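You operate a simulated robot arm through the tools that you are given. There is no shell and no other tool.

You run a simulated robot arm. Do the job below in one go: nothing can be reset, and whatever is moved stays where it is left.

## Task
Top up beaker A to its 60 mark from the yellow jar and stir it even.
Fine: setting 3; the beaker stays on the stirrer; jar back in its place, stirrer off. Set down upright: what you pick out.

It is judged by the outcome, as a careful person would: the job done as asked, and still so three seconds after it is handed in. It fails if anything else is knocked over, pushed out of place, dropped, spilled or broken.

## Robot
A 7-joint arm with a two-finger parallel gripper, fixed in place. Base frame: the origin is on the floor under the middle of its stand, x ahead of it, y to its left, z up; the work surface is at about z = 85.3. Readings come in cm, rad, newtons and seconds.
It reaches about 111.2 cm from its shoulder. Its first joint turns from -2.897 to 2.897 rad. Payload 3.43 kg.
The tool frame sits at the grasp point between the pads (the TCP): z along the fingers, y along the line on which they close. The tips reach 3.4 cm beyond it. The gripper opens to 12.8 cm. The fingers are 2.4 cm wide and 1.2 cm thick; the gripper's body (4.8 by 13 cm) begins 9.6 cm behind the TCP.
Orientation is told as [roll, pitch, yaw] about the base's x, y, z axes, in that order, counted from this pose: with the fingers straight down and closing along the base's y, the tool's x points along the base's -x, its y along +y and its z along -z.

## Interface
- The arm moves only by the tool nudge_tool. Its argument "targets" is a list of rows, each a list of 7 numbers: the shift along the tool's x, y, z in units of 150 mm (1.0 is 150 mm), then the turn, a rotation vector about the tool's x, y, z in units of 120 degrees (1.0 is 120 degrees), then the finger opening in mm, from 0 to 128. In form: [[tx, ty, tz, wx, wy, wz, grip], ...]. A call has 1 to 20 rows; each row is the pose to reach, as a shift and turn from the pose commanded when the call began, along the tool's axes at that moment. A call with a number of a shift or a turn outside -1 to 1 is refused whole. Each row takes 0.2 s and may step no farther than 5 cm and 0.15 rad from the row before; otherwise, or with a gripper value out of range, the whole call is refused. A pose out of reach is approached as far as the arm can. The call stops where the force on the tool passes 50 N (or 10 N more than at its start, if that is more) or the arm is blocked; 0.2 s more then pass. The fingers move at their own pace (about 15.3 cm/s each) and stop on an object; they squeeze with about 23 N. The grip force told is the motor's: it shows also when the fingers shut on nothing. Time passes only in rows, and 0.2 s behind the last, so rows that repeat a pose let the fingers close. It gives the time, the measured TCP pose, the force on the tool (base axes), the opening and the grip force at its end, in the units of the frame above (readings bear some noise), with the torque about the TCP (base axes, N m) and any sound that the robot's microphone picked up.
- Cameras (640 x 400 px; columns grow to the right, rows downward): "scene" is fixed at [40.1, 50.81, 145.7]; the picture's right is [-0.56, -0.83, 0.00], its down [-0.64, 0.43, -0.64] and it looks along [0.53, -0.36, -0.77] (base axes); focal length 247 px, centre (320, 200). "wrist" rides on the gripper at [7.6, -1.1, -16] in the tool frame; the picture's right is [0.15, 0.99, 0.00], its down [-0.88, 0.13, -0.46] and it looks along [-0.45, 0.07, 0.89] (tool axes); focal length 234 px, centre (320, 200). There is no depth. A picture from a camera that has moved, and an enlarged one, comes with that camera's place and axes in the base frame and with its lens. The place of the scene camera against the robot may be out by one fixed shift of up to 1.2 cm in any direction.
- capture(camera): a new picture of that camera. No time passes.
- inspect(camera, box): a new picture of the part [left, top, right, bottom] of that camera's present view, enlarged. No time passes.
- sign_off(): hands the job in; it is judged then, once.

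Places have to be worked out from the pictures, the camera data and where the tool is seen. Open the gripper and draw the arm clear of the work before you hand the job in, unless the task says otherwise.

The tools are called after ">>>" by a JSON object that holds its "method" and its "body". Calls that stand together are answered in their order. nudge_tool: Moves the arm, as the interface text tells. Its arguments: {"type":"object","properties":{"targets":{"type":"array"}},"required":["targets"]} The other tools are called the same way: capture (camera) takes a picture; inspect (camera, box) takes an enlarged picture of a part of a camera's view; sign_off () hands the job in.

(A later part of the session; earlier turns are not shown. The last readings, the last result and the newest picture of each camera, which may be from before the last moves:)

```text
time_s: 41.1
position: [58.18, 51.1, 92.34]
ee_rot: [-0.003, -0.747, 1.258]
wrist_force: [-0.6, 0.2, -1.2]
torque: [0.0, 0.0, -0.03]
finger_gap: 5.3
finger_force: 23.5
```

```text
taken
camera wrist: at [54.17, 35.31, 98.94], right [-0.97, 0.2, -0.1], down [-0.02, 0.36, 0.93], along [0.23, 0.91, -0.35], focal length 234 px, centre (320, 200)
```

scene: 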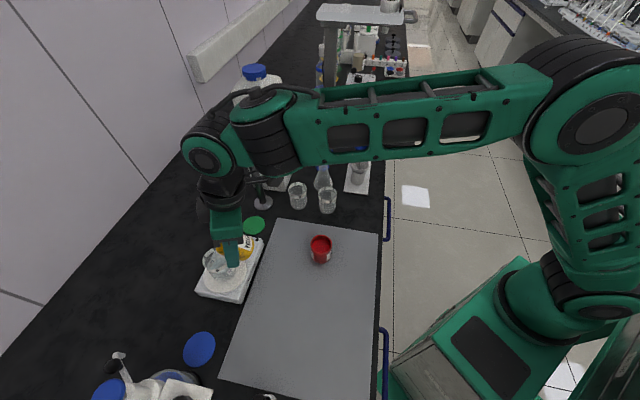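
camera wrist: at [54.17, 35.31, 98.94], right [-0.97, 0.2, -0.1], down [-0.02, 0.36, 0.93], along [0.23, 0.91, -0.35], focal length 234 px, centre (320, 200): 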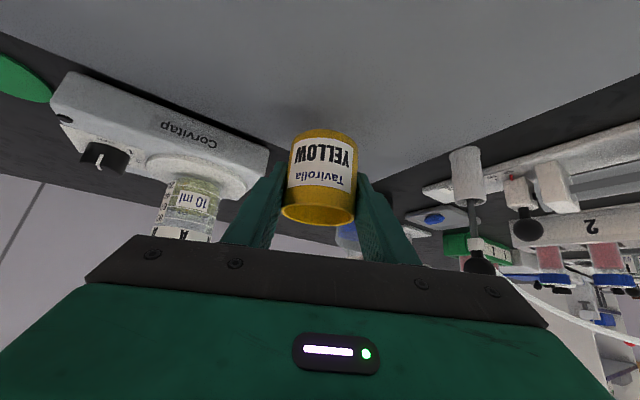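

Now a low side view is available; I zoom on the beaker.

>>> {"method": "inspect", "body": {"camera": "wrist", "box": [140, 160, 230, 245]}}

>>> {"method": "inspect", "body": {"camera": "wrist", "box": [160, 170, 215, 240]}}

>>> {"method": "inspect", "body": {"camera": "wrist", "box": [165, 174, 205, 214]}}

```text
4.71 times, centred on (185, 202) of wrist
camera zoom: at [54.17, 35.31, 98.94], right [-0.97, 0.2, -0.1], down [-0.02, 0.36, 0.93], along [0.23, 0.91, -0.35], focal length 1102 px, centre (955, 188)
```

zoom: 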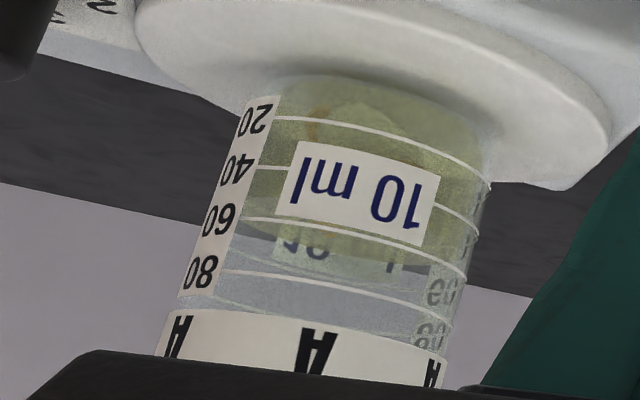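

```text
5.71 times, centred on (188, 205) of wrist
camera zoom: at [54.17, 35.31, 98.94], right [-0.97, 0.2, -0.1], down [-0.02, 0.36, 0.93], along [0.23, 0.91, -0.35], focal length 1338 px, centre (1077, 171)
```

zoom: 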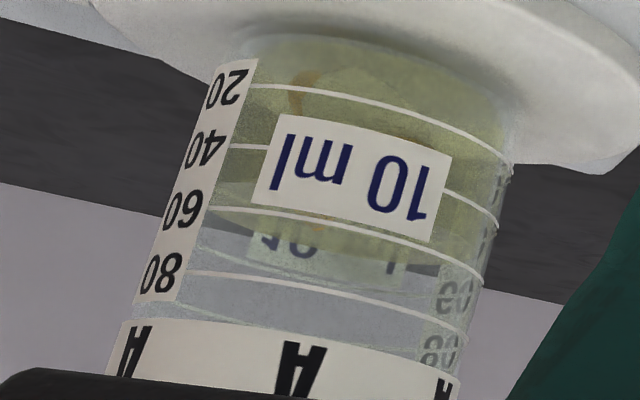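

```text
10.00 times, centred on (185, 194) of wrist
camera zoom: at [54.17, 35.31, 98.94], right [-0.97, 0.2, -0.1], down [-0.02, 0.36, 0.93], along [0.23, 0.91, -0.35], focal length 2342 px, centre (1670, 260)
```

zoom: 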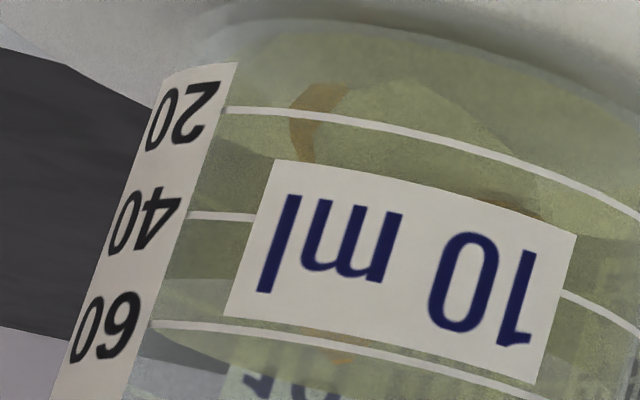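

This view is very clear: liquid line sits between the 40 and 60 rings. I zoom further to read it precisely.

>>> {"method": "inspect", "body": {"camera": "wrist", "box": [166, 186, 192, 212]}}

>>> {"method": "inspect", "body": {"camera": "wrist", "box": [192, 186, 218, 222]}}

```text
15.38 times, centred on (179, 199) of wrist
camera zoom: at [54.17, 35.31, 98.94], right [-0.97, 0.2, -0.1], down [-0.02, 0.36, 0.93], along [0.23, 0.91, -0.35], focal length 3603 px, centre (2489, 215)
```

zoom: 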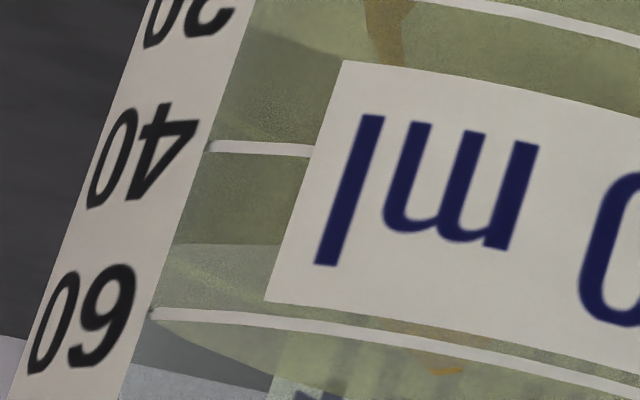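

```text
11.11 times, centred on (205, 204) of wrist
camera zoom: at [54.17, 35.31, 98.94], right [-0.97, 0.2, -0.1], down [-0.02, 0.36, 0.93], along [0.23, 0.91, -0.35], focal length 2602 px, centre (1598, 156)
```

zoom: 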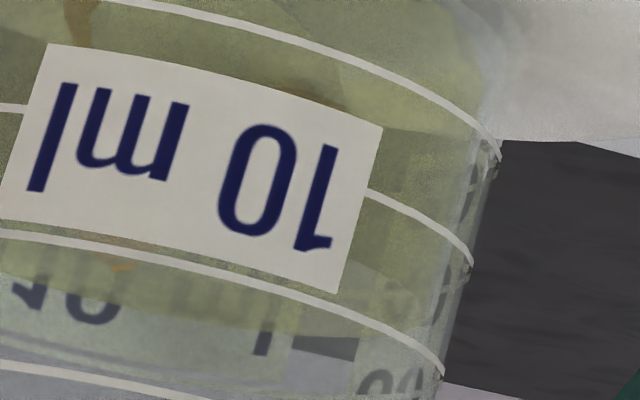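

The front waterline reads about 51 on the scale (≈50 after parallax), so roughly 10 mL more is needed. I carry the jar back up and around to the pre-pour spot with 20° tilt.

>>> {"method": "nudge_tool", "body": {"targets": [[-0.0453, 0, -0.0489, 0, 0, 0, 40], [-0.1358, 0, -0.1468, 0, 0, 0, 40], [-0.2263, 0, -0.2447, 0, 0, 0, 40], [-0.2747, -0.1, -0.3362, 0, 0, 0, 40], [-0.2857, -0.2667, -0.4168, 0, 0, 0, 40], [-0.2831, -0.4333, -0.4828, 0, 0.03, 0, 40], [-0.267, -0.6, -0.534, 0, 0.07, 0, 40], [-0.2376, -0.7667, -0.5611, 0, 0.11, 0, 40], [-0.218, -0.8667, -0.579, 0, 0.15, 0, 40], [-0.218, -0.8667, -0.579, 0, 0.1667, 0, 40], [-0.218, -0.8667, -0.579, 0, 0.1667, 0, 40]]}}

>>> {"method": "inspect", "body": {"camera": "scene", "box": [190, 205, 280, 305]}}

```text
time_s: 43.5
position: [69.37, 43.64, 101.15]
ee_rot: [-0.002, -0.398, 1.257]
wrist_force: [-0.7, -0.4, -1.2]
torque: [0.05, 0.04, 0.01]
finger_gap: 5.3
finger_force: 23.1
```

```text
4.00 times, centred on (235, 255) of scene
camera zoom: at [40.1, 50.81, 145.7], right [-0.56, -0.83, 0.0], down [-0.64, 0.43, -0.64], along [0.53, -0.36, -0.77], focal length 989 px, centre (660, -20)
```

zoom: 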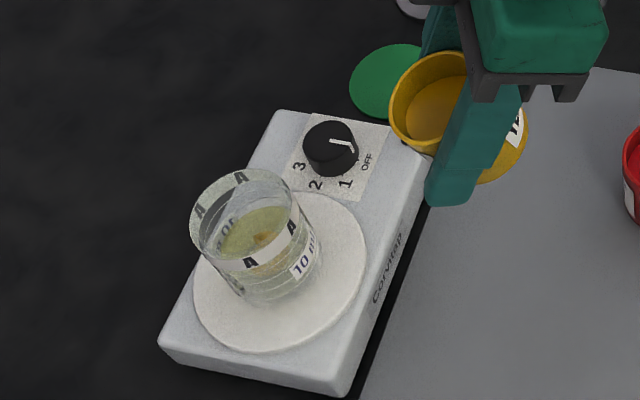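

Back at the pre-pour spot, nothing disturbed. I bring the lip over the beaker again and tilt up to 40°, just below where flow last stopped.

>>> {"method": "nudge_tool", "body": {"targets": [[-0.075, -0.001, 0.037, 0, 0, 0, 40], [-0.1874, -0.003, 0.094, 0, 0, 0, 40], [-0.2985, -0.006, 0.1501, 0, 0, 0, 40], [-0.425, -0.009, 0.2243, 0, 0.0333, 0, 40], [-0.4789, -0.013, 0.2679, 0, 0.0667, 0, 40], [-0.4714, -0.013, 0.2857, 0, 0.1, 0, 40], [-0.4787, -0.013, 0.2736, 0, 0.1333, 0, 40], [-0.4857, -0.013, 0.2621, 0, 0.1667, 0, 40], [-0.4857, -0.013, 0.2621, 0, 0.1667, 0, 40]]}}

>>> {"method": "inspect", "body": {"camera": "scene", "box": [212, 240, 244, 284]}}

>>> {"method": "inspect", "body": {"camera": "wrist", "box": [280, 180, 365, 245]}}

```text
time_s: 45.5
position: [72.13, 51.5, 100.15]
ee_rot: [-0.002, -0.049, 1.256]
wrist_force: [0.2, 0.1, -2.2]
torque: [0.0, -0.03, 0.03]
finger_gap: 5.3
finger_force: 23.3
```

```text
9.09 times, centred on (228, 262) of scene
camera zoom: at [40.1, 50.81, 145.7], right [-0.56, -0.83, 0.0], down [-0.64, 0.43, -0.64], along [0.53, -0.36, -0.77], focal length 2248 px, centre (1156, -364)
```

zoom: 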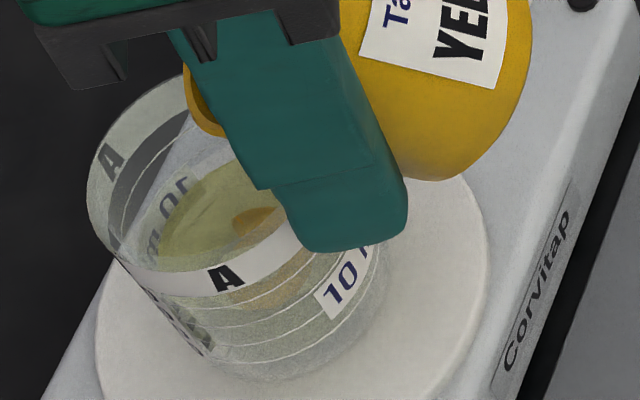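

```text
6.15 times, centred on (322, 212) of wrist
camera zoom: at [70.69, 43.37, 115.78], right [-0.99, 0.17, -0.01], down [0.14, 0.86, 0.5], along [0.09, 0.49, -0.87], focal length 1441 px, centre (305, 123)
```

zoom: 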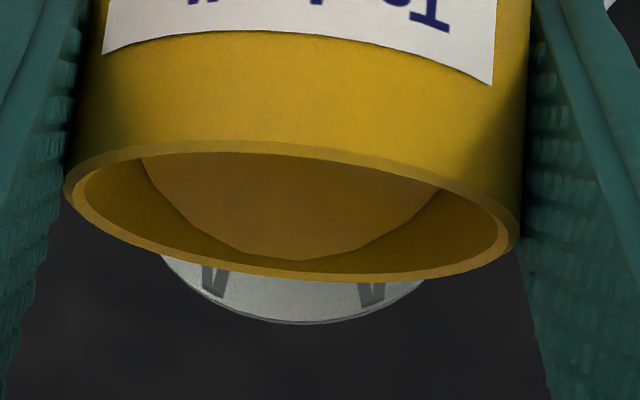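

No flow at 40°, as expected. I tilt to 46° in small steps and hold about two seconds to let it run.

>>> {"method": "nudge_tool", "body": {"targets": [[-0.0015, 0, -0.005, 0, 0.0125, 0, 40], [-0.003, 0, -0.01, 0, 0.025, 0, 40], [-0.0047, 0, -0.015, 0, 0.0375, 0, 40], [-0.0064, 0, -0.0199, 0, 0.05, 0, 40], [-0.0064, 0, -0.0199, 0, 0.05, 0, 40], [-0.0064, 0, -0.0199, 0, 0.05, 0, 40], [-0.0064, 0, -0.0199, 0, 0.05, 0, 40], [-0.0064, 0, -0.0199, 0, 0.05, 0, 40], [-0.0064, 0, -0.0199, 0, 0.05, 0, 40], [-0.0064, 0, -0.0199, 0, 0.05, 0, 40], [-0.0064, 0, -0.0199, 0, 0.05, 0, 40]]}}

>>> {"method": "inspect", "body": {"camera": "scene", "box": [212, 246, 236, 274]}}

>>> {"method": "inspect", "body": {"camera": "wrist", "box": [280, 180, 365, 245]}}

```text
time_s: 47.9
position: [72.25, 51.5, 100.45]
ee_rot: [-0.002, 0.056, 1.257]
wrist_force: [-0.5, -0.5, -1.4]
torque: [0.03, -0.02, 0.02]
finger_gap: 5.32
finger_force: 22.7
```

```text
14.29 times, centred on (224, 260) of scene
camera zoom: at [40.1, 50.81, 145.7], right [-0.56, -0.83, 0.0], down [-0.64, 0.43, -0.64], along [0.53, -0.36, -0.77], focal length 3533 px, centre (1691, -657)
```

zoom: 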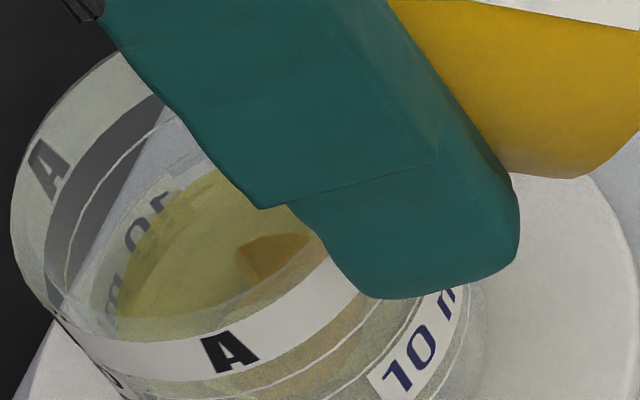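

```text
6.15 times, centred on (322, 212) of wrist
camera zoom: at [71.25, 45.04, 116.89], right [-0.99, 0.17, 0.01], down [0.15, 0.9, 0.41], along [0.06, 0.4, -0.91], focal length 1441 px, centre (305, 123)
```

zoom: 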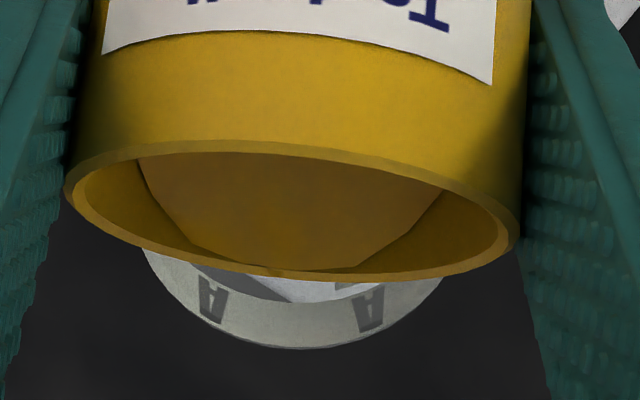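

Level is creeping up. I tilt 1.5° further (47.5°) and hold about two more seconds, then will measure again.

>>> {"method": "nudge_tool", "body": {"targets": [[-0.002, 0, -0.0025, 0, 0.0062, 0, 40], [-0.0035, 0, -0.0047, 0, 0.0125, 0, 40], [-0.0035, 0, -0.0047, 0, 0.0125, 0, 40], [-0.0035, 0, -0.0047, 0, 0.0125, 0, 40], [-0.0035, 0, -0.0047, 0, 0.0125, 0, 40], [-0.0035, 0, -0.0047, 0, 0.0125, 0, 40], [-0.0035, 0, -0.0047, 0, 0.0125, 0, 40], [-0.0035, 0, -0.0047, 0, 0.0125, 0, 40], [-0.0035, 0, -0.0047, 0, 0.0125, 0, 40], [-0.0035, 0, -0.0047, 0, 0.0125, 0, 40]]}}

>>> {"method": "inspect", "body": {"camera": "scene", "box": [212, 246, 236, 274]}}

>>> {"method": "inspect", "body": {"camera": "wrist", "box": [280, 180, 365, 245]}}

```text
time_s: 50.1
position: [72.32, 51.78, 100.74]
ee_rot: [-0.001, 0.083, 1.256]
wrist_force: [0.2, 0.1, -1.2]
torque: [0.03, -0.04, -0.02]
finger_gap: 5.31
finger_force: 23.2
```

```text
14.29 times, centred on (224, 260) of scene
camera zoom: at [40.1, 50.81, 145.7], right [-0.56, -0.83, 0.0], down [-0.64, 0.43, -0.64], along [0.53, -0.36, -0.77], focal length 3533 px, centre (1691, -657)
```

zoom: 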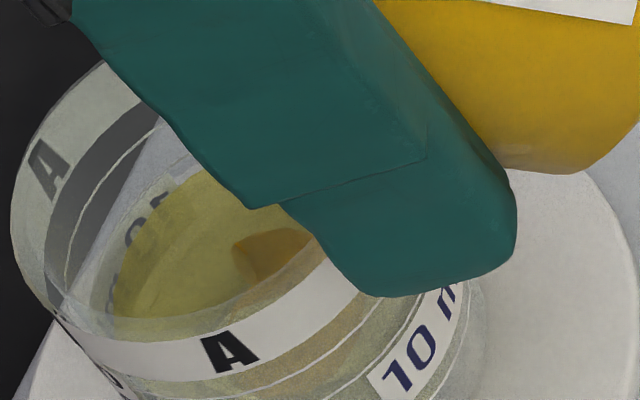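

```text
6.15 times, centred on (322, 212) of wrist
camera zoom: at [71.42, 45.53, 117.12], right [-0.99, 0.17, 0.01], down [0.16, 0.91, 0.38], along [0.05, 0.38, -0.92], focal length 1441 px, centre (305, 123)
```

zoom: 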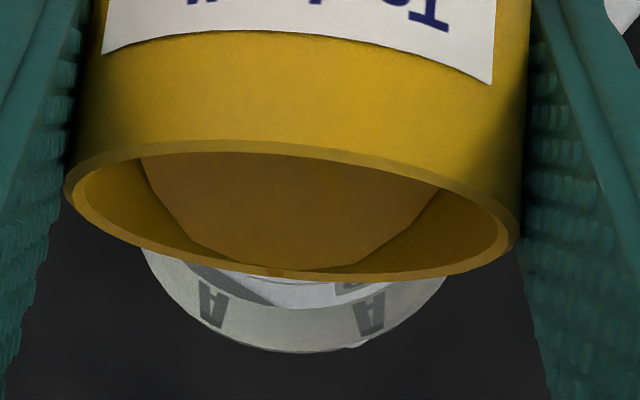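

The waterline looks a few mL short of 60. I stop the flow by tilting back over the beaker and withdraw to measure again.

>>> {"method": "nudge_tool", "body": {"targets": [[0.004, 0, 0.0187, 0, -0.0458, 0, 40], [0.0063, 0, 0.0395, 0, -0.0958, 0, 40], [0.0067, 0, 0.0535, 0, -0.1292, 0, 40], [0.0067, 0, 0.0535, 0, -0.1292, 0, 40], [0.0067, 0, 0.0535, 0, -0.1292, 0, 40], [0.0088, 0, 0.0342, 0, -0.1625, 0, 40], [0.0764, 0, 0.0203, 0, -0.1958, 0, 40], [0.2095, 0, 0.0119, 0, -0.2292, 0, 40], [0.3756, 0, 0.0257, 0, -0.2292, 0, 40], [0.5417, 0, 0.0395, 0, -0.2292, 0, 40], [0.5417, 0, 0.0395, 0, -0.2292, 0, 40]]}}

>>> {"method": "inspect", "body": {"camera": "scene", "box": [206, 246, 224, 270]}}

>>> {"method": "inspect", "body": {"camera": "scene", "box": [190, 205, 280, 305]}}

```text
time_s: 52.5
position: [69.62, 43.88, 100.79]
ee_rot: [-0.002, -0.399, 1.257]
wrist_force: [0.5, -0.2, -2.3]
torque: [0.02, 0.0, -0.02]
finger_gap: 5.3
finger_force: 22.9
```

```text
16.00 times, centred on (215, 258) of scene
camera zoom: at [40.1, 50.81, 145.7], right [-0.56, -0.83, 0.0], down [-0.64, 0.43, -0.64], along [0.53, -0.36, -0.77], focal length 3957 px, centre (2000, -728)
```

zoom: 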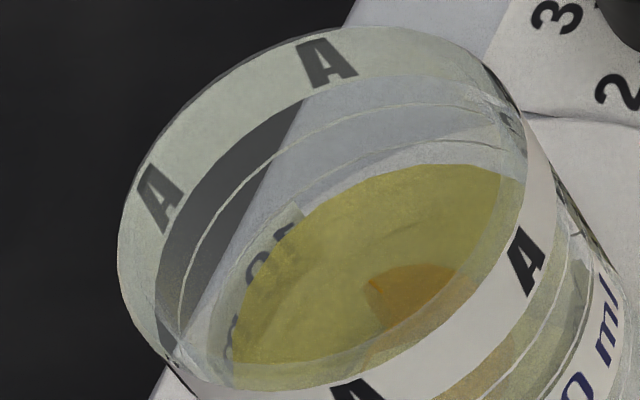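

```text
4.00 times, centred on (235, 255) of scene
camera zoom: at [40.1, 50.81, 145.7], right [-0.56, -0.83, 0.0], down [-0.64, 0.43, -0.64], along [0.53, -0.36, -0.77], focal length 989 px, centre (660, -20)
```

zoom: 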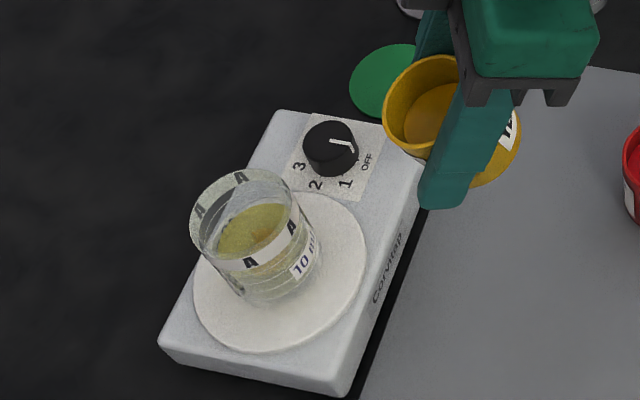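

The surface rose by roughly 8–9 mL, so about 58–59. I go to the low side-view pose again to confirm.

>>> {"method": "nudge_tool", "body": {"targets": [[0, 0.0667, 0, 0, 0, 0, 40], [-0.0491, 0.2, 0.0207, 0, -0.03, 0, 40], [-0.0921, 0.3667, 0.0389, 0, -0.07, 0, 40], [-0.1351, 0.5333, 0.057, 0, -0.11, 0, 40], [-0.159, 0.7, 0.1032, 0, -0.15, 0, 40], [-0.1448, 0.8, 0.2058, 0, -0.1667, 0, 40], [-0.1114, 0.8667, 0.3364, 0, -0.1667, 0, 40], [-0.0467, 0.8667, 0.49, 0, -0.1667, 0, 40], [0.005, 0.8667, 0.613, 0, -0.1667, 0, 40], [0.005, 0.8667, 0.613, 0, -0.1667, 0, 40]]}}

>>> {"method": "capture", "body": {"camera": "wrist"}}

>>> {"method": "inspect", "body": {"camera": "wrist", "box": [150, 165, 220, 245]}}

>>> {"method": "inspect", "body": {"camera": "wrist", "box": [166, 186, 192, 212]}}

```text
time_s: 54.7
position: [58.31, 51.16, 92.06]
ee_rot: [-0.003, -0.749, 1.258]
wrist_force: [-0.1, -0.2, -1.0]
torque: [0.01, 0.02, 0.01]
finger_gap: 5.3
finger_force: 22.6
```

```text
taken
camera wrist: at [54.31, 35.39, 98.6], right [-0.97, 0.2, -0.1], down [-0.02, 0.36, 0.93], along [0.23, 0.91, -0.35], focal length 234 px, centre (320, 200)
```

wrist: 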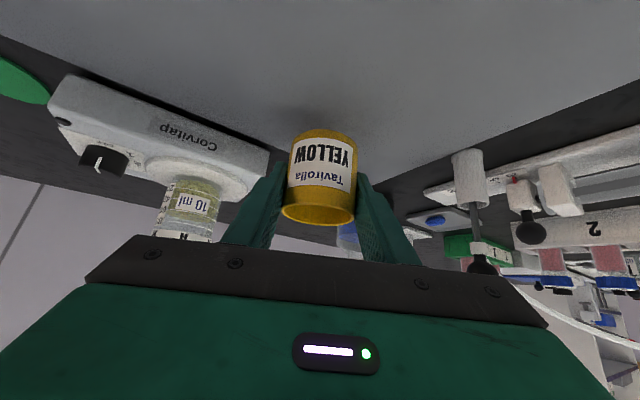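

```text
5.00 times, centred on (185, 205) of wrist
camera zoom: at [54.31, 35.39, 98.6], right [-0.97, 0.2, -0.1], down [-0.02, 0.36, 0.93], along [0.23, 0.91, -0.35], focal length 1171 px, centre (995, 175)
```

zoom: 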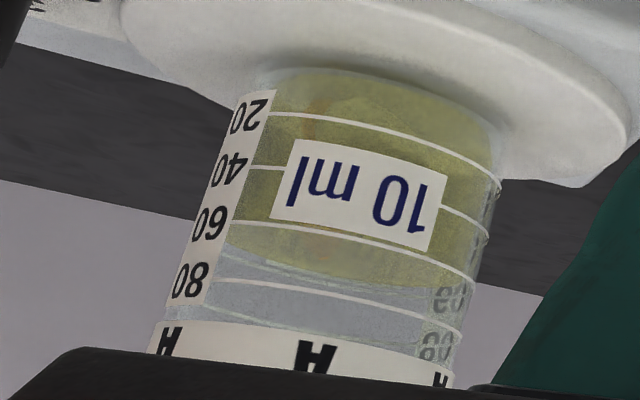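

```text
15.38 times, centred on (179, 199) of wrist
camera zoom: at [54.31, 35.39, 98.6], right [-0.97, 0.2, -0.1], down [-0.02, 0.36, 0.93], along [0.23, 0.91, -0.35], focal length 3603 px, centre (2489, 215)
```

zoom: 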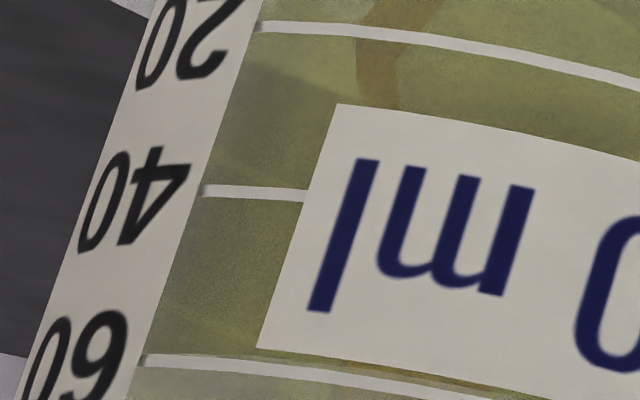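

The waterline now nearly coincides with the 60 ring. I zoom right at the ring.

>>> {"method": "inspect", "body": {"camera": "wrist", "box": [162, 198, 188, 218]}}

>>> {"method": "inspect", "body": {"camera": "wrist", "box": [184, 196, 214, 226]}}

```text
16.00 times, centred on (175, 208) of wrist
camera zoom: at [54.31, 35.39, 98.6], right [-0.97, 0.2, -0.1], down [-0.02, 0.36, 0.93], along [0.23, 0.91, -0.35], focal length 3747 px, centre (2640, 72)
```

zoom: 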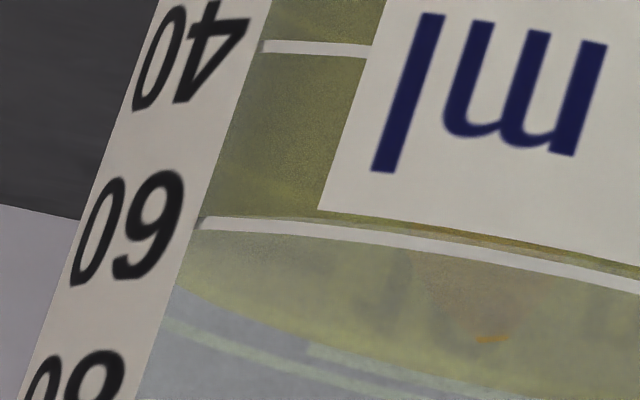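

```text
13.33 times, centred on (199, 211) of wrist
camera zoom: at [54.31, 35.39, 98.6], right [-0.97, 0.2, -0.1], down [-0.02, 0.36, 0.93], along [0.23, 0.91, -0.35], focal length 3122 px, centre (1933, 53)
```

zoom: 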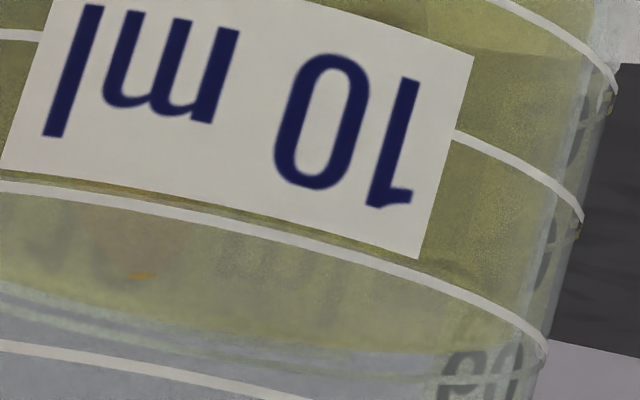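

Averaging front and back walls (to cancel parallax) the level is about 57. I return for a small final top-up of roughly 3 mL.

>>> {"method": "nudge_tool", "body": {"targets": [[-0.0453, 0, -0.0489, 0, 0, 0, 40], [-0.1358, 0, -0.1468, 0, 0, 0, 40], [-0.2263, 0, -0.2447, 0, 0, 0, 40], [-0.2747, -0.1, -0.3362, 0, 0, 0, 40], [-0.2857, -0.2667, -0.4168, 0, 0, 0, 40], [-0.2831, -0.4333, -0.4828, 0, 0.03, 0, 40], [-0.267, -0.6, -0.534, 0, 0.07, 0, 40], [-0.2376, -0.7667, -0.5611, 0, 0.11, 0, 40], [-0.218, -0.8667, -0.579, 0, 0.15, 0, 40], [-0.218, -0.8667, -0.579, 0, 0.1667, 0, 40], [-0.218, -0.8667, -0.579, 0, 0.1667, 0, 40]]}}

```text
time_s: 57.1
position: [69.69, 43.81, 100.56]
ee_rot: [-0.002, -0.399, 1.258]
wrist_force: [0.4, -0.1, -0.6]
torque: [-0.02, 0.02, -0.01]
finger_gap: 5.32
finger_force: 23.3
```

At the pre-pour spot again. I bring the lip over the beaker and tilt up to 46.5° without holding.

>>> {"method": "nudge_tool", "body": {"targets": [[-0.1229, 0, 0.0518, 0, 0, 0, 40], [-0.2211, -0.001, 0.0932, 0, 0, 0, 40], [-0.3112, -0.002, 0.1268, 0, 0, 0, 40], [-0.4427, -0.003, 0.1888, 0, 0.0333, 0, 40], [-0.4966, -0.003, 0.2326, 0, 0.0667, 0, 40], [-0.4891, -0.003, 0.2504, 0, 0.1, 0, 40], [-0.4964, -0.003, 0.2383, 0, 0.1333, 0, 40], [-0.5034, -0.003, 0.2268, 0, 0.1667, 0, 40], [-0.5117, -0.003, 0.2157, 0, 0.2, 0, 40], [-0.5175, -0.003, 0.2088, 0, 0.2208, 0, 40]]}}

>>> {"method": "inspect", "body": {"camera": "scene", "box": [205, 225, 265, 285]}}

>>> {"method": "inspect", "body": {"camera": "wrist", "box": [280, 180, 365, 245]}}

```text
time_s: 59.3
position: [72.52, 51.79, 101.01]
ee_rot: [-0.001, 0.064, 1.256]
wrist_force: [0.4, -1.3, -1.3]
torque: [0.06, 0.0, -0.01]
finger_gap: 5.31
finger_force: 23.1
```

```text
6.67 times, centred on (235, 255) of scene
camera zoom: at [40.1, 50.81, 145.7], right [-0.56, -0.83, 0.0], down [-0.64, 0.43, -0.64], along [0.53, -0.36, -0.77], focal length 1649 px, centre (887, -167)
```

zoom: 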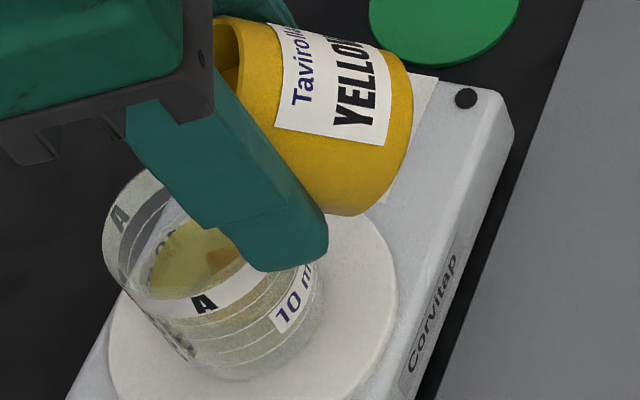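

```text
6.15 times, centred on (322, 212) of wrist
camera zoom: at [71.52, 45.39, 117.33], right [-0.99, 0.17, 0.01], down [0.16, 0.9, 0.4], along [0.06, 0.39, -0.92], focal length 1441 px, centre (305, 123)
```

zoom: 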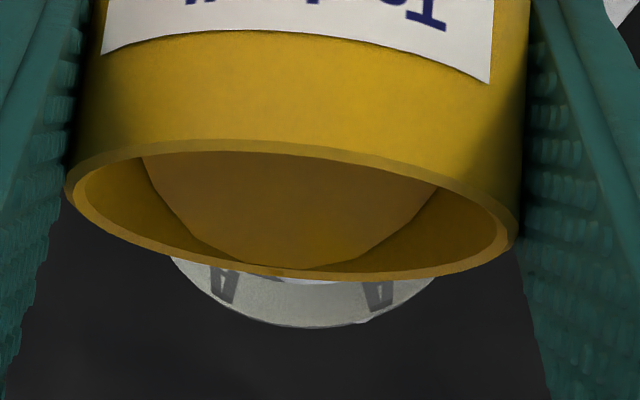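

In place with flow just about at its threshold. I tilt 3° more in small steps and hold about two seconds.

>>> {"method": "nudge_tool", "body": {"targets": [[-0.001, 0, -0.0034, 0, 0.0083, 0, 40], [-0.002, 0, -0.0067, 0, 0.0167, 0, 40], [-0.003, 0, -0.0101, 0, 0.025, 0, 40], [-0.003, 0, -0.0101, 0, 0.025, 0, 40], [-0.003, 0, -0.0101, 0, 0.025, 0, 40], [-0.003, 0, -0.0101, 0, 0.025, 0, 40], [-0.003, 0, -0.0101, 0, 0.025, 0, 40], [-0.003, 0, -0.0101, 0, 0.025, 0, 40], [-0.003, 0, -0.0101, 0, 0.025, 0, 40], [-0.003, 0, -0.0101, 0, 0.025, 0, 40], [-0.003, 0, -0.0101, 0, 0.025, 0, 40]]}}

>>> {"method": "inspect", "body": {"camera": "scene", "box": [212, 246, 236, 274]}}

>>> {"method": "inspect", "body": {"camera": "wrist", "box": [280, 180, 365, 245]}}

```text
time_s: 61.7
position: [72.35, 51.95, 101.02]
ee_rot: [-0.001, 0.117, 1.256]
wrist_force: [0.1, -0.6, -1.6]
torque: [0.0, 0.0, 0.0]
finger_gap: 5.3
finger_force: 22.6
```

```text
14.29 times, centred on (224, 260) of scene
camera zoom: at [40.1, 50.81, 145.7], right [-0.56, -0.83, 0.0], down [-0.64, 0.43, -0.64], along [0.53, -0.36, -0.77], focal length 3533 px, centre (1691, -657)
```

zoom: 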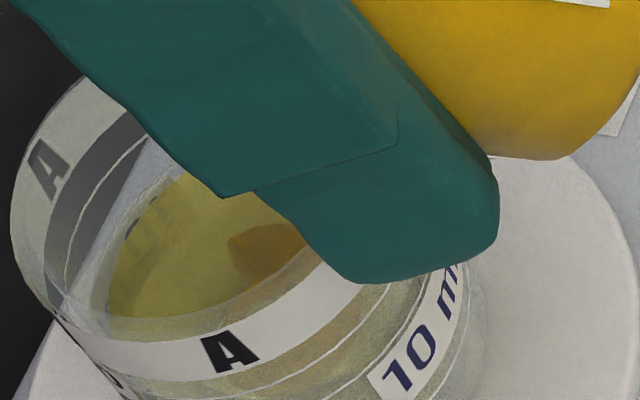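

```text
6.15 times, centred on (322, 212) of wrist
camera zoom: at [71.72, 46.27, 117.73], right [-0.99, 0.17, 0.02], down [0.16, 0.92, 0.35], along [0.04, 0.35, -0.94], focal length 1441 px, centre (305, 123)
```

zoom: 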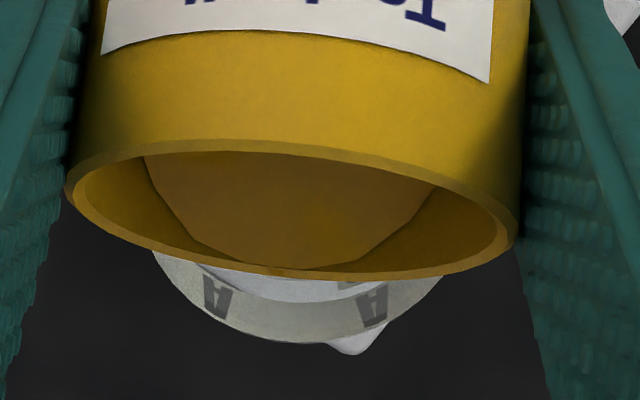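

A little more has gone in. I tilt back over the beaker, withdraw and check the level.

>>> {"method": "nudge_tool", "body": {"targets": [[0.0046, 0, 0.0222, 0, -0.0542, 0, 40], [0.0066, 0, 0.043, 0, -0.1042, 0, 40], [0.0065, 0, 0.0604, 0, -0.1458, 0, 40], [0.0065, 0, 0.0604, 0, -0.1458, 0, 40], [0.0065, 0, 0.0604, 0, -0.1458, 0, 40], [0.0093, 0, 0.0412, 0, -0.1792, 0, 40], [0.0773, 0, 0.0297, 0, -0.2125, 0, 40], [0.2106, 0, 0.0258, 0, -0.2458, 0, 40], [0.3763, 0, 0.0452, 0, -0.2458, 0, 40], [0.5418, 0, 0.0647, 0, -0.2458, 0, 40], [0.5418, 0, 0.0647, 0, -0.2458, 0, 40]]}}

>>> {"method": "inspect", "body": {"camera": "scene", "box": [206, 246, 224, 270]}}

>>> {"method": "inspect", "body": {"camera": "scene", "box": [190, 205, 280, 305]}}

```text
time_s: 64.1
position: [69.72, 43.98, 101.12]
ee_rot: [-0.001, -0.397, 1.26]
wrist_force: [-0.6, -0.2, -2.0]
torque: [0.01, 0.04, 0.0]
finger_gap: 5.28
finger_force: 22.2
```

```text
16.00 times, centred on (215, 258) of scene
camera zoom: at [40.1, 50.81, 145.7], right [-0.56, -0.83, 0.0], down [-0.64, 0.43, -0.64], along [0.53, -0.36, -0.77], focal length 3957 px, centre (2000, -728)
```

zoom: 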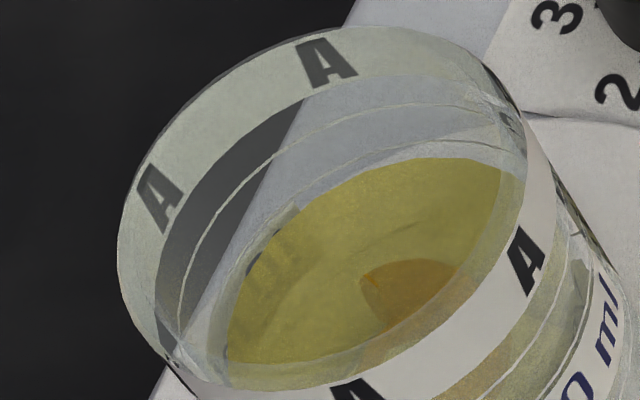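

```text
4.00 times, centred on (235, 255) of scene
camera zoom: at [40.1, 50.81, 145.7], right [-0.56, -0.83, 0.0], down [-0.64, 0.43, -0.64], along [0.53, -0.36, -0.77], focal length 989 px, centre (660, -20)
```

zoom: 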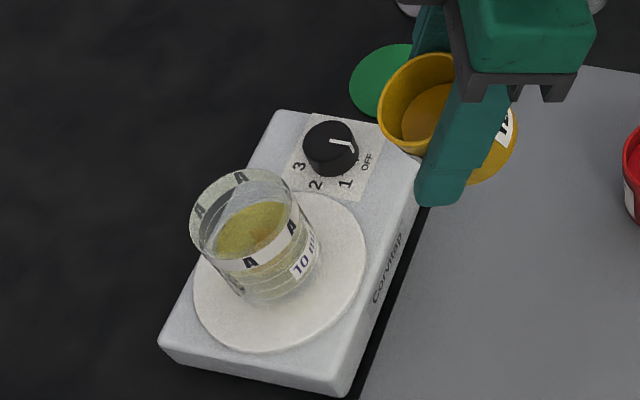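

The surface rose by about the wanted amount. On the way back with the jar I take the same low side view to confirm the level.

>>> {"method": "nudge_tool", "body": {"targets": [[0, 0.0667, 0, 0, 0, 0, 40], [-0.0491, 0.2, 0.0207, 0, -0.03, 0, 40], [-0.0921, 0.3667, 0.0389, 0, -0.07, 0, 40], [-0.1351, 0.5333, 0.057, 0, -0.11, 0, 40], [-0.159, 0.7, 0.1032, 0, -0.15, 0, 40], [-0.1448, 0.8, 0.2058, 0, -0.1667, 0, 40], [-0.1114, 0.8667, 0.3364, 0, -0.1667, 0, 40], [-0.0467, 0.8667, 0.49, 0, -0.1667, 0, 40], [0.005, 0.8667, 0.613, 0, -0.1667, 0, 40], [0.005, 0.8667, 0.613, 0, -0.1667, 0, 40]]}}

>>> {"method": "inspect", "body": {"camera": "wrist", "box": [150, 165, 220, 245]}}

>>> {"method": "inspect", "body": {"camera": "wrist", "box": [162, 198, 188, 218]}}

>>> {"method": "inspect", "body": {"camera": "wrist", "box": [184, 196, 214, 226]}}

```text
time_s: 66.3
position: [58.56, 51.55, 92.28]
ee_rot: [-0.004, -0.747, 1.257]
wrist_force: [0.8, 0.1, -1.2]
torque: [0.01, 0.03, -0.02]
finger_gap: 5.26
finger_force: 22.7
```

```text
5.00 times, centred on (185, 205) of wrist
camera zoom: at [54.59, 35.73, 98.92], right [-0.97, 0.2, -0.1], down [-0.02, 0.36, 0.93], along [0.23, 0.91, -0.35], focal length 1171 px, centre (995, 175)
```

zoom: 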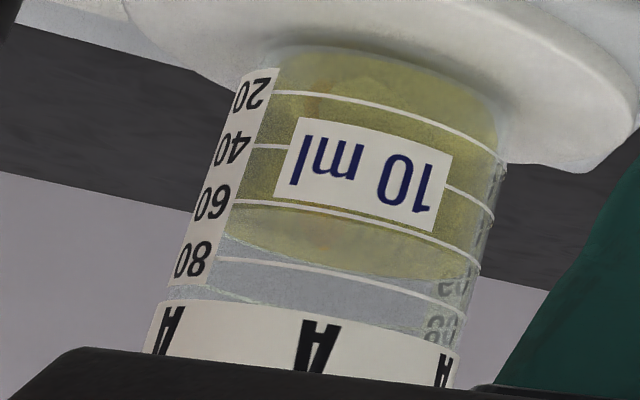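

```text
16.00 times, centred on (175, 208) of wrist
camera zoom: at [54.59, 35.73, 98.92], right [-0.97, 0.2, -0.1], down [-0.02, 0.36, 0.93], along [0.23, 0.91, -0.35], focal length 3747 px, centre (2640, 72)
```

zoom: 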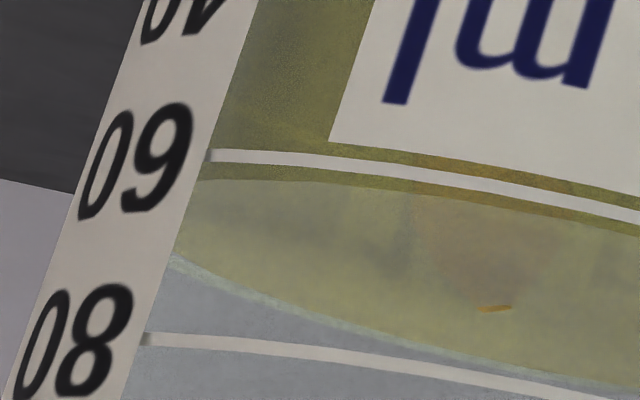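

```text
13.33 times, centred on (199, 211) of wrist
camera zoom: at [54.59, 35.73, 98.92], right [-0.97, 0.2, -0.1], down [-0.02, 0.36, 0.93], along [0.23, 0.91, -0.35], focal length 3122 px, centre (1933, 53)
```

zoom: 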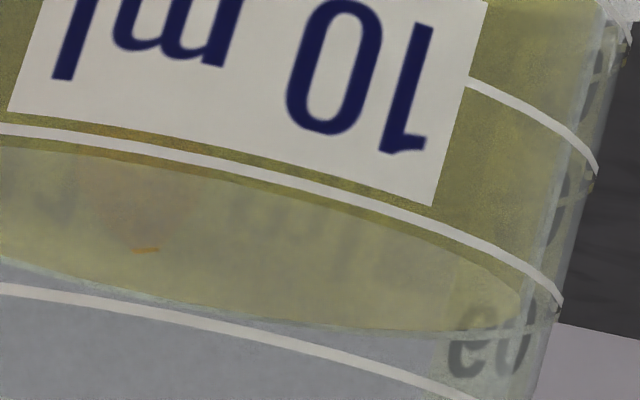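

The level now reads 60–61 front/back averaged: the 60 mark is reached. I carry the jar back above its original place, turning back to the original heading.

>>> {"method": "nudge_tool", "body": {"targets": [[-0.0453, 0, -0.0489, 0, 0, 0, 40], [-0.1132, 0, -0.1223, 0, 0, 0, 40], [-0.1341, 0.0533, -0.1939, 0.0182, 0, 0.0196, 40], [-0.1181, 0.1346, -0.2541, 0.0454, 0, 0.0491, 40], [-0.0804, 0.2153, -0.289, 0.0727, 0, 0.0785, 40], [-0.0425, 0.2961, -0.3241, 0.0999, 0, 0.1079, 40], [-0.0046, 0.3768, -0.3592, 0.1272, 0, 0.1373, 40], [0.033, 0.4576, -0.3941, 0.1544, 0, 0.1668, 40], [0.0585, 0.5114, -0.4177, 0.1726, 0, 0.1864, 40], [0.0709, 0.5383, -0.4291, 0.1817, 0, 0.1962, 40], [0.0709, 0.5383, -0.4291, 0.1817, 0, 0.1962, 40]]}}

>>> {"method": "capture", "body": {"camera": "wrist"}}

>>> {"method": "inspect", "body": {"camera": "scene", "box": [240, 290, 420, 400]}}

```text
time_s: 68.7
position: [49.29, 49.03, 96.46]
ee_rot: [0.0, -0.748, 0.697]
wrist_force: [0.9, 0.6, -1.8]
torque: [0.02, 0.02, -0.01]
finger_gap: 5.24
finger_force: 22.7
```

```text
taken
camera wrist: at [37.39, 37.82, 103.01], right [-0.72, 0.69, -0.1], down [0.17, 0.32, 0.93], along [0.68, 0.65, -0.35], focal length 234 px, centre (320, 200)
```

wrist: 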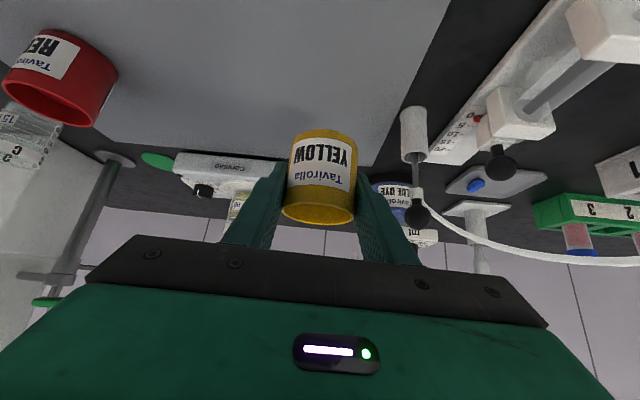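

```text
3.56 times, centred on (330, 345) of scene
camera zoom: at [40.1, 50.81, 145.7], right [-0.56, -0.83, 0.0], down [-0.64, 0.43, -0.64], along [0.53, -0.36, -0.77], focal length 879 px, centre (284, -316)
```

zoom: 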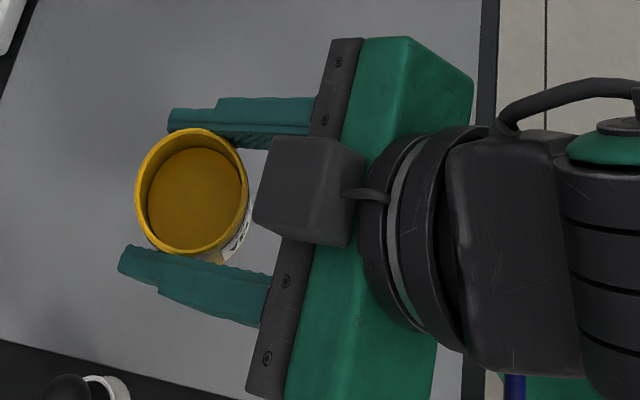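

Above the original place, jar level. I lower it to about 1.3 cm above the resting height first.

>>> {"method": "nudge_tool", "body": {"targets": [[0.045, 0.001, 0.049, 0, 0, 0, 40], [0.113, 0.003, 0.122, 0, 0, 0, 40], [0.181, 0.005, 0.196, 0, 0, 0, 40], [0.238, 0.0056, 0.257, 0, 0, 0, 40], [0.256, 0.0056, 0.276, 0, 0, 0, 40], [0.256, 0.0056, 0.276, 0, 0, 0, 40]]}}

>>> {"method": "inspect", "body": {"camera": "wrist", "box": [260, 100, 380, 240]}}

>>> {"method": "inspect", "body": {"camera": "scene", "box": [240, 290, 420, 400]}}

```text
time_s: 70.1
position: [49.09, 48.97, 90.91]
ee_rot: [-0.003, -0.749, 0.7]
wrist_force: [-0.5, 0.3, -1.3]
torque: [-0.05, -0.04, 0.01]
finger_gap: 5.23
finger_force: 23.0
```

```text
2.86 times, centred on (320, 170) of wrist
camera zoom: at [37.31, 37.82, 97.4], right [-0.72, 0.69, -0.1], down [0.17, 0.32, 0.93], along [0.68, 0.65, -0.35], focal length 669 px, centre (320, 286)
```

zoom: 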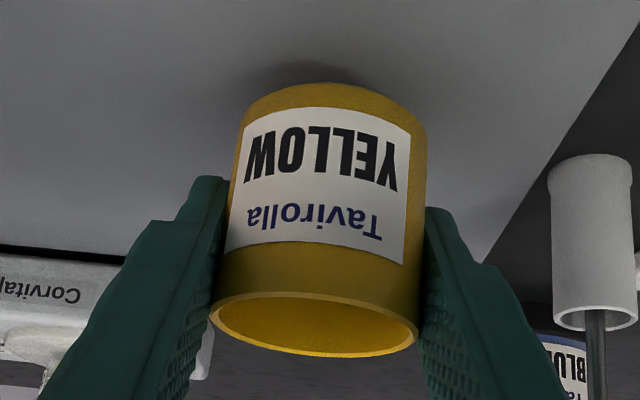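

```text
3.56 times, centred on (330, 345) of scene
camera zoom: at [40.1, 50.81, 145.7], right [-0.56, -0.83, 0.0], down [-0.64, 0.43, -0.64], along [0.53, -0.36, -0.77], focal length 879 px, centre (284, -316)
```

zoom: 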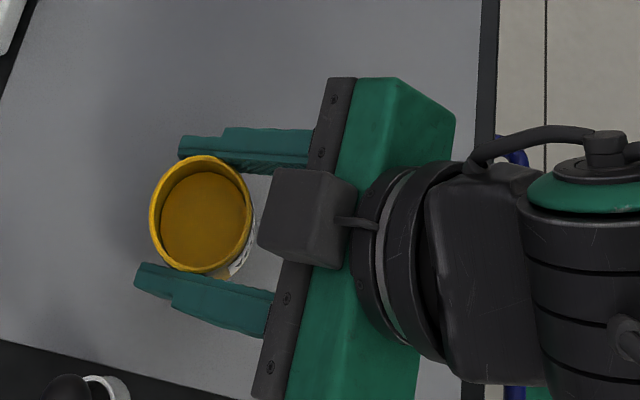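

Level and on target. I lower another 1.2 cm slowly with a small forward correction, watching the force.

>>> {"method": "nudge_tool", "body": {"targets": [[0.0104, 0, 0.0176, 0, 0, 0, 40], [0.0208, 0, 0.0353, 0, 0, 0, 40], [0.0312, 0, 0.053, 0, 0, 0, 40], [0.0416, 0, 0.0706, 0, 0, 0, 40], [0.0416, 0, 0.0706, 0, 0, 0, 40], [0.0416, 0, 0.0706, 0, 0, 0, 40]]}}

```text
time_s: 71.5
position: [49.42, 49.15, 89.67]
ee_rot: [-0.001, -0.749, 0.698]
wrist_force: [0.1, 0.0, -1.3]
torque: [0.02, -0.02, 0.02]
finger_gap: 5.24
finger_force: 22.9
```

Not yet touching. I lower 0.2 cm more.

>>> {"method": "nudge_tool", "body": {"targets": [[0.0045, 0, 0.0049, 0, 0, 0, 40], [0.0091, 0, 0.0098, 0, 0, 0, 40], [0.0091, 0, 0.0098, 0, 0, 0, 40], [0.0091, 0, 0.0098, 0, 0, 0, 40]]}}

```text
time_s: 72.5
position: [49.43, 49.21, 89.48]
ee_rot: [-0.002, -0.75, 0.699]
wrist_force: [-0.6, -0.2, 3.5]
torque: [0.1, -0.02, -0.04]
finger_gap: 5.24
finger_force: 23.1
```

Contact: the jar rests on the mat (+3.5 N) at its original spot. I open the fingers gradually and check before backing out.

>>> {"method": "nudge_tool", "body": {"targets": [[0, 0, 0, 0, 0, 0, 54], [0, 0, 0, 0, 0, 0, 58], [0, 0, 0, 0, 0, 0, 66], [0, 0, 0, 0, 0, 0, 76], [0, 0, 0, 0, 0, 0, 84], [0, 0, 0, 0, 0, 0, 84]]}}

>>> {"method": "inspect", "body": {"camera": "scene", "box": [240, 290, 420, 400]}}

>>> {"method": "inspect", "body": {"camera": "wrist", "box": [240, 90, 400, 240]}}

```text
time_s: 73.9
position: [49.47, 49.17, 89.36]
ee_rot: [-0.001, -0.749, 0.699]
wrist_force: [0.4, 0.7, -0.3]
torque: [0.02, -0.02, 0.0]
finger_gap: 8.4
finger_force: 0.0
```

```text
3.56 times, centred on (330, 345) of scene
camera zoom: at [40.1, 50.81, 145.7], right [-0.56, -0.83, 0.0], down [-0.64, 0.43, -0.64], along [0.53, -0.36, -0.77], focal length 879 px, centre (284, -316)
```

zoom: 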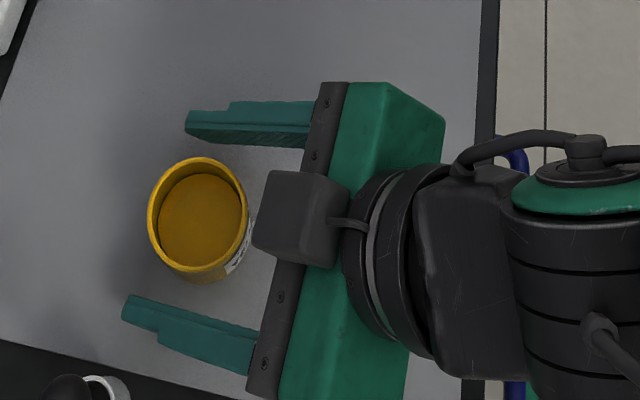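

```text
2.67 times, centred on (320, 165) of wrist
camera zoom: at [37.62, 37.95, 95.99], right [-0.72, 0.69, -0.1], down [0.17, 0.32, 0.93], along [0.68, 0.65, -0.35], focal length 624 px, centre (320, 293)
```

zoom: 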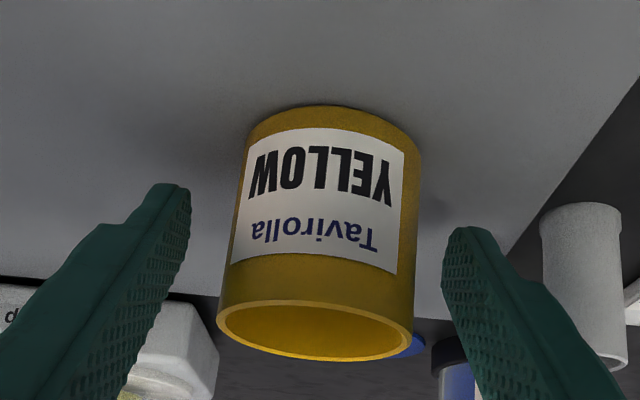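

Jar stands upright within ~0.4 cm of its original spot and the fingers are clear. I back straight out along the finger axis and then up.

>>> {"method": "nudge_tool", "body": {"targets": [[0, 0, -0.05, 0, 0, 0, 84], [0, 0, -0.17, 0, 0, 0, 84], [0, 0, -0.33, 0, 0, 0, 84], [0, 0, -0.5, 0, 0, 0, 84], [0, 0, -0.65, 0, 0, 0, 84], [-0.15, 0, -0.8, 0, 0, 0, 84], [-0.3, 0, -0.95, 0, 0, 0, 84]]}}

>>> {"method": "capture", "body": {"camera": "scene"}}

```text
time_s: 75.5
position: [44.61, 45.08, 102.86]
ee_rot: [-0.003, -0.748, 0.698]
wrist_force: [0.5, -0.2, -0.4]
torque: [-0.01, 0.03, -0.03]
finger_gap: 8.38
finger_force: 0.2
```

```text
taken
```

scene: 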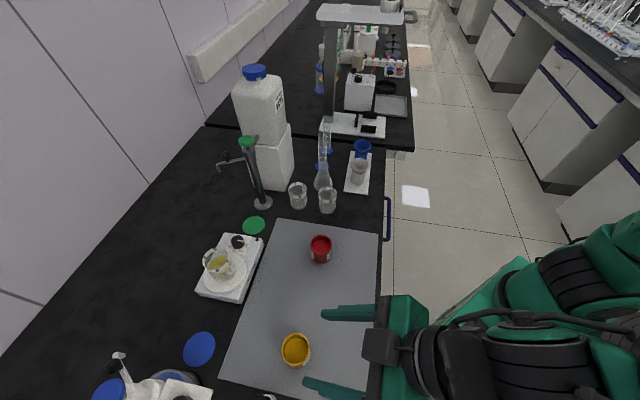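

The jar is back upright in its place. Next I take the open gripper toward the stirrer knob, bringing the fingers vertical on the way, staying well above everything.

>>> {"method": "nudge_tool", "body": {"targets": [[-0.1224, -0.0729, 0.034, 0, 0.0446, 0, 84], [-0.2448, -0.1458, 0.068, 0, 0.0893, 0, 84], [-0.3671, -0.2186, 0.102, 0, 0.1339, 0, 84], [-0.4895, -0.2915, 0.136, 0, 0.1785, 0, 84], [-0.6119, -0.3644, 0.17, 0, 0.2231, 0, 84], [-0.7343, -0.4373, 0.204, 0, 0.2678, 0, 84], [-0.8566, -0.5101, 0.238, 0, 0.3124, 0, 84], [-0.979, -0.583, 0.272, 0, 0.357, 0, 84], [-0.979, -0.583, 0.272, 0, 0.357, 0, 84]]}}

>>> {"method": "capture", "body": {"camera": "wrist"}}

```text
time_s: 77.5
position: [60.72, 47.1, 109.97]
ee_rot: [-0.001, -0.001, 0.696]
wrist_force: [-0.1, -0.2, 0.6]
torque: [0.04, 0.01, 0.02]
finger_gap: 8.42
finger_force: 0.0
```

```text
taken
camera wrist: at [55.62, 41.48, 125.91], right [-0.75, 0.66, 0.0], down [0.59, 0.67, 0.46], along [0.3, 0.34, -0.89], focal length 234 px, centre (320, 200)
```

wrist: 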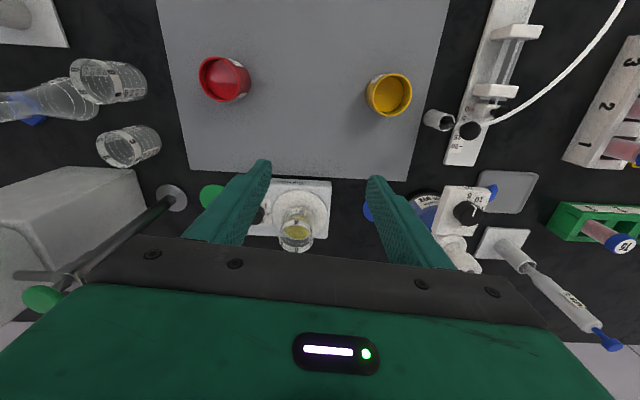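

Fingers are vertical. I continue over the knob (about 77, 49) at safe height, turning the gripper so that a ~150° clockwise turn will stay centred in the wrist's range.

>>> {"method": "nudge_tool", "body": {"targets": [[-0.0915, -0.0599, 0.0133, 0, 0, -0.0623, 84], [-0.183, -0.1198, 0.0266, 0, 0, -0.1245, 84], [-0.2745, -0.1797, 0.0399, 0, 0, -0.1868, 84], [-0.366, -0.2396, 0.0532, 0, 0, -0.249, 84], [-0.4575, -0.2995, 0.0665, 0, 0, -0.3113, 84], [-0.549, -0.3594, 0.0798, 0, 0, -0.3736, 84], [-0.6405, -0.4193, 0.0931, 0, 0, -0.4358, 84], [-0.732, -0.4792, 0.1064, 0, 0, -0.4981, 84], [-0.8235, -0.5391, 0.1197, 0, 0, -0.5603, 84], [-0.915, -0.599, 0.133, 0, 0, -0.6226, 84], [-0.915, -0.599, 0.133, 0, 0, -0.6226, 84]]}}

>>> {"method": "capture", "body": {"camera": "wrist"}}

>>> {"method": "capture", "body": {"camera": "scene"}}

```text
time_s: 79.9
position: [77.02, 49.06, 108.08]
ee_rot: [0.001, 0.001, 2.001]
wrist_force: [1.0, -0.4, 0.3]
torque: [-0.01, -0.04, -0.01]
finger_gap: 8.41
finger_force: 0.0
```

```text
taken
camera wrist: at [81.3, 42.82, 124.04], right [-0.84, -0.55, 0.0], down [-0.49, 0.75, 0.45], along [-0.25, 0.38, -0.89], focal length 234 px, centre (320, 200)
```

wrist: 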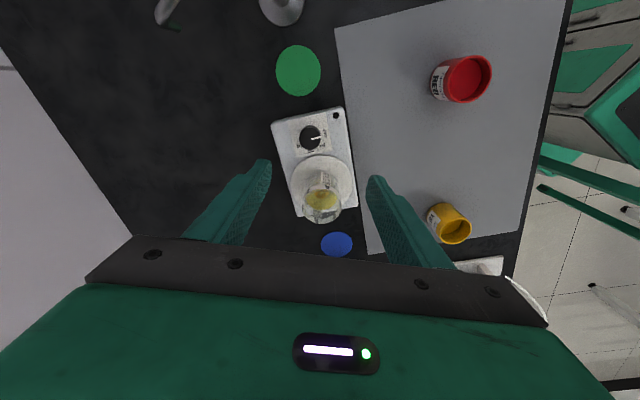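

```text
taken
```

scene: 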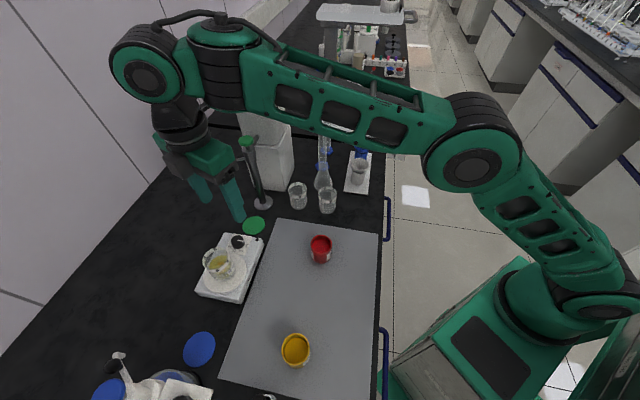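

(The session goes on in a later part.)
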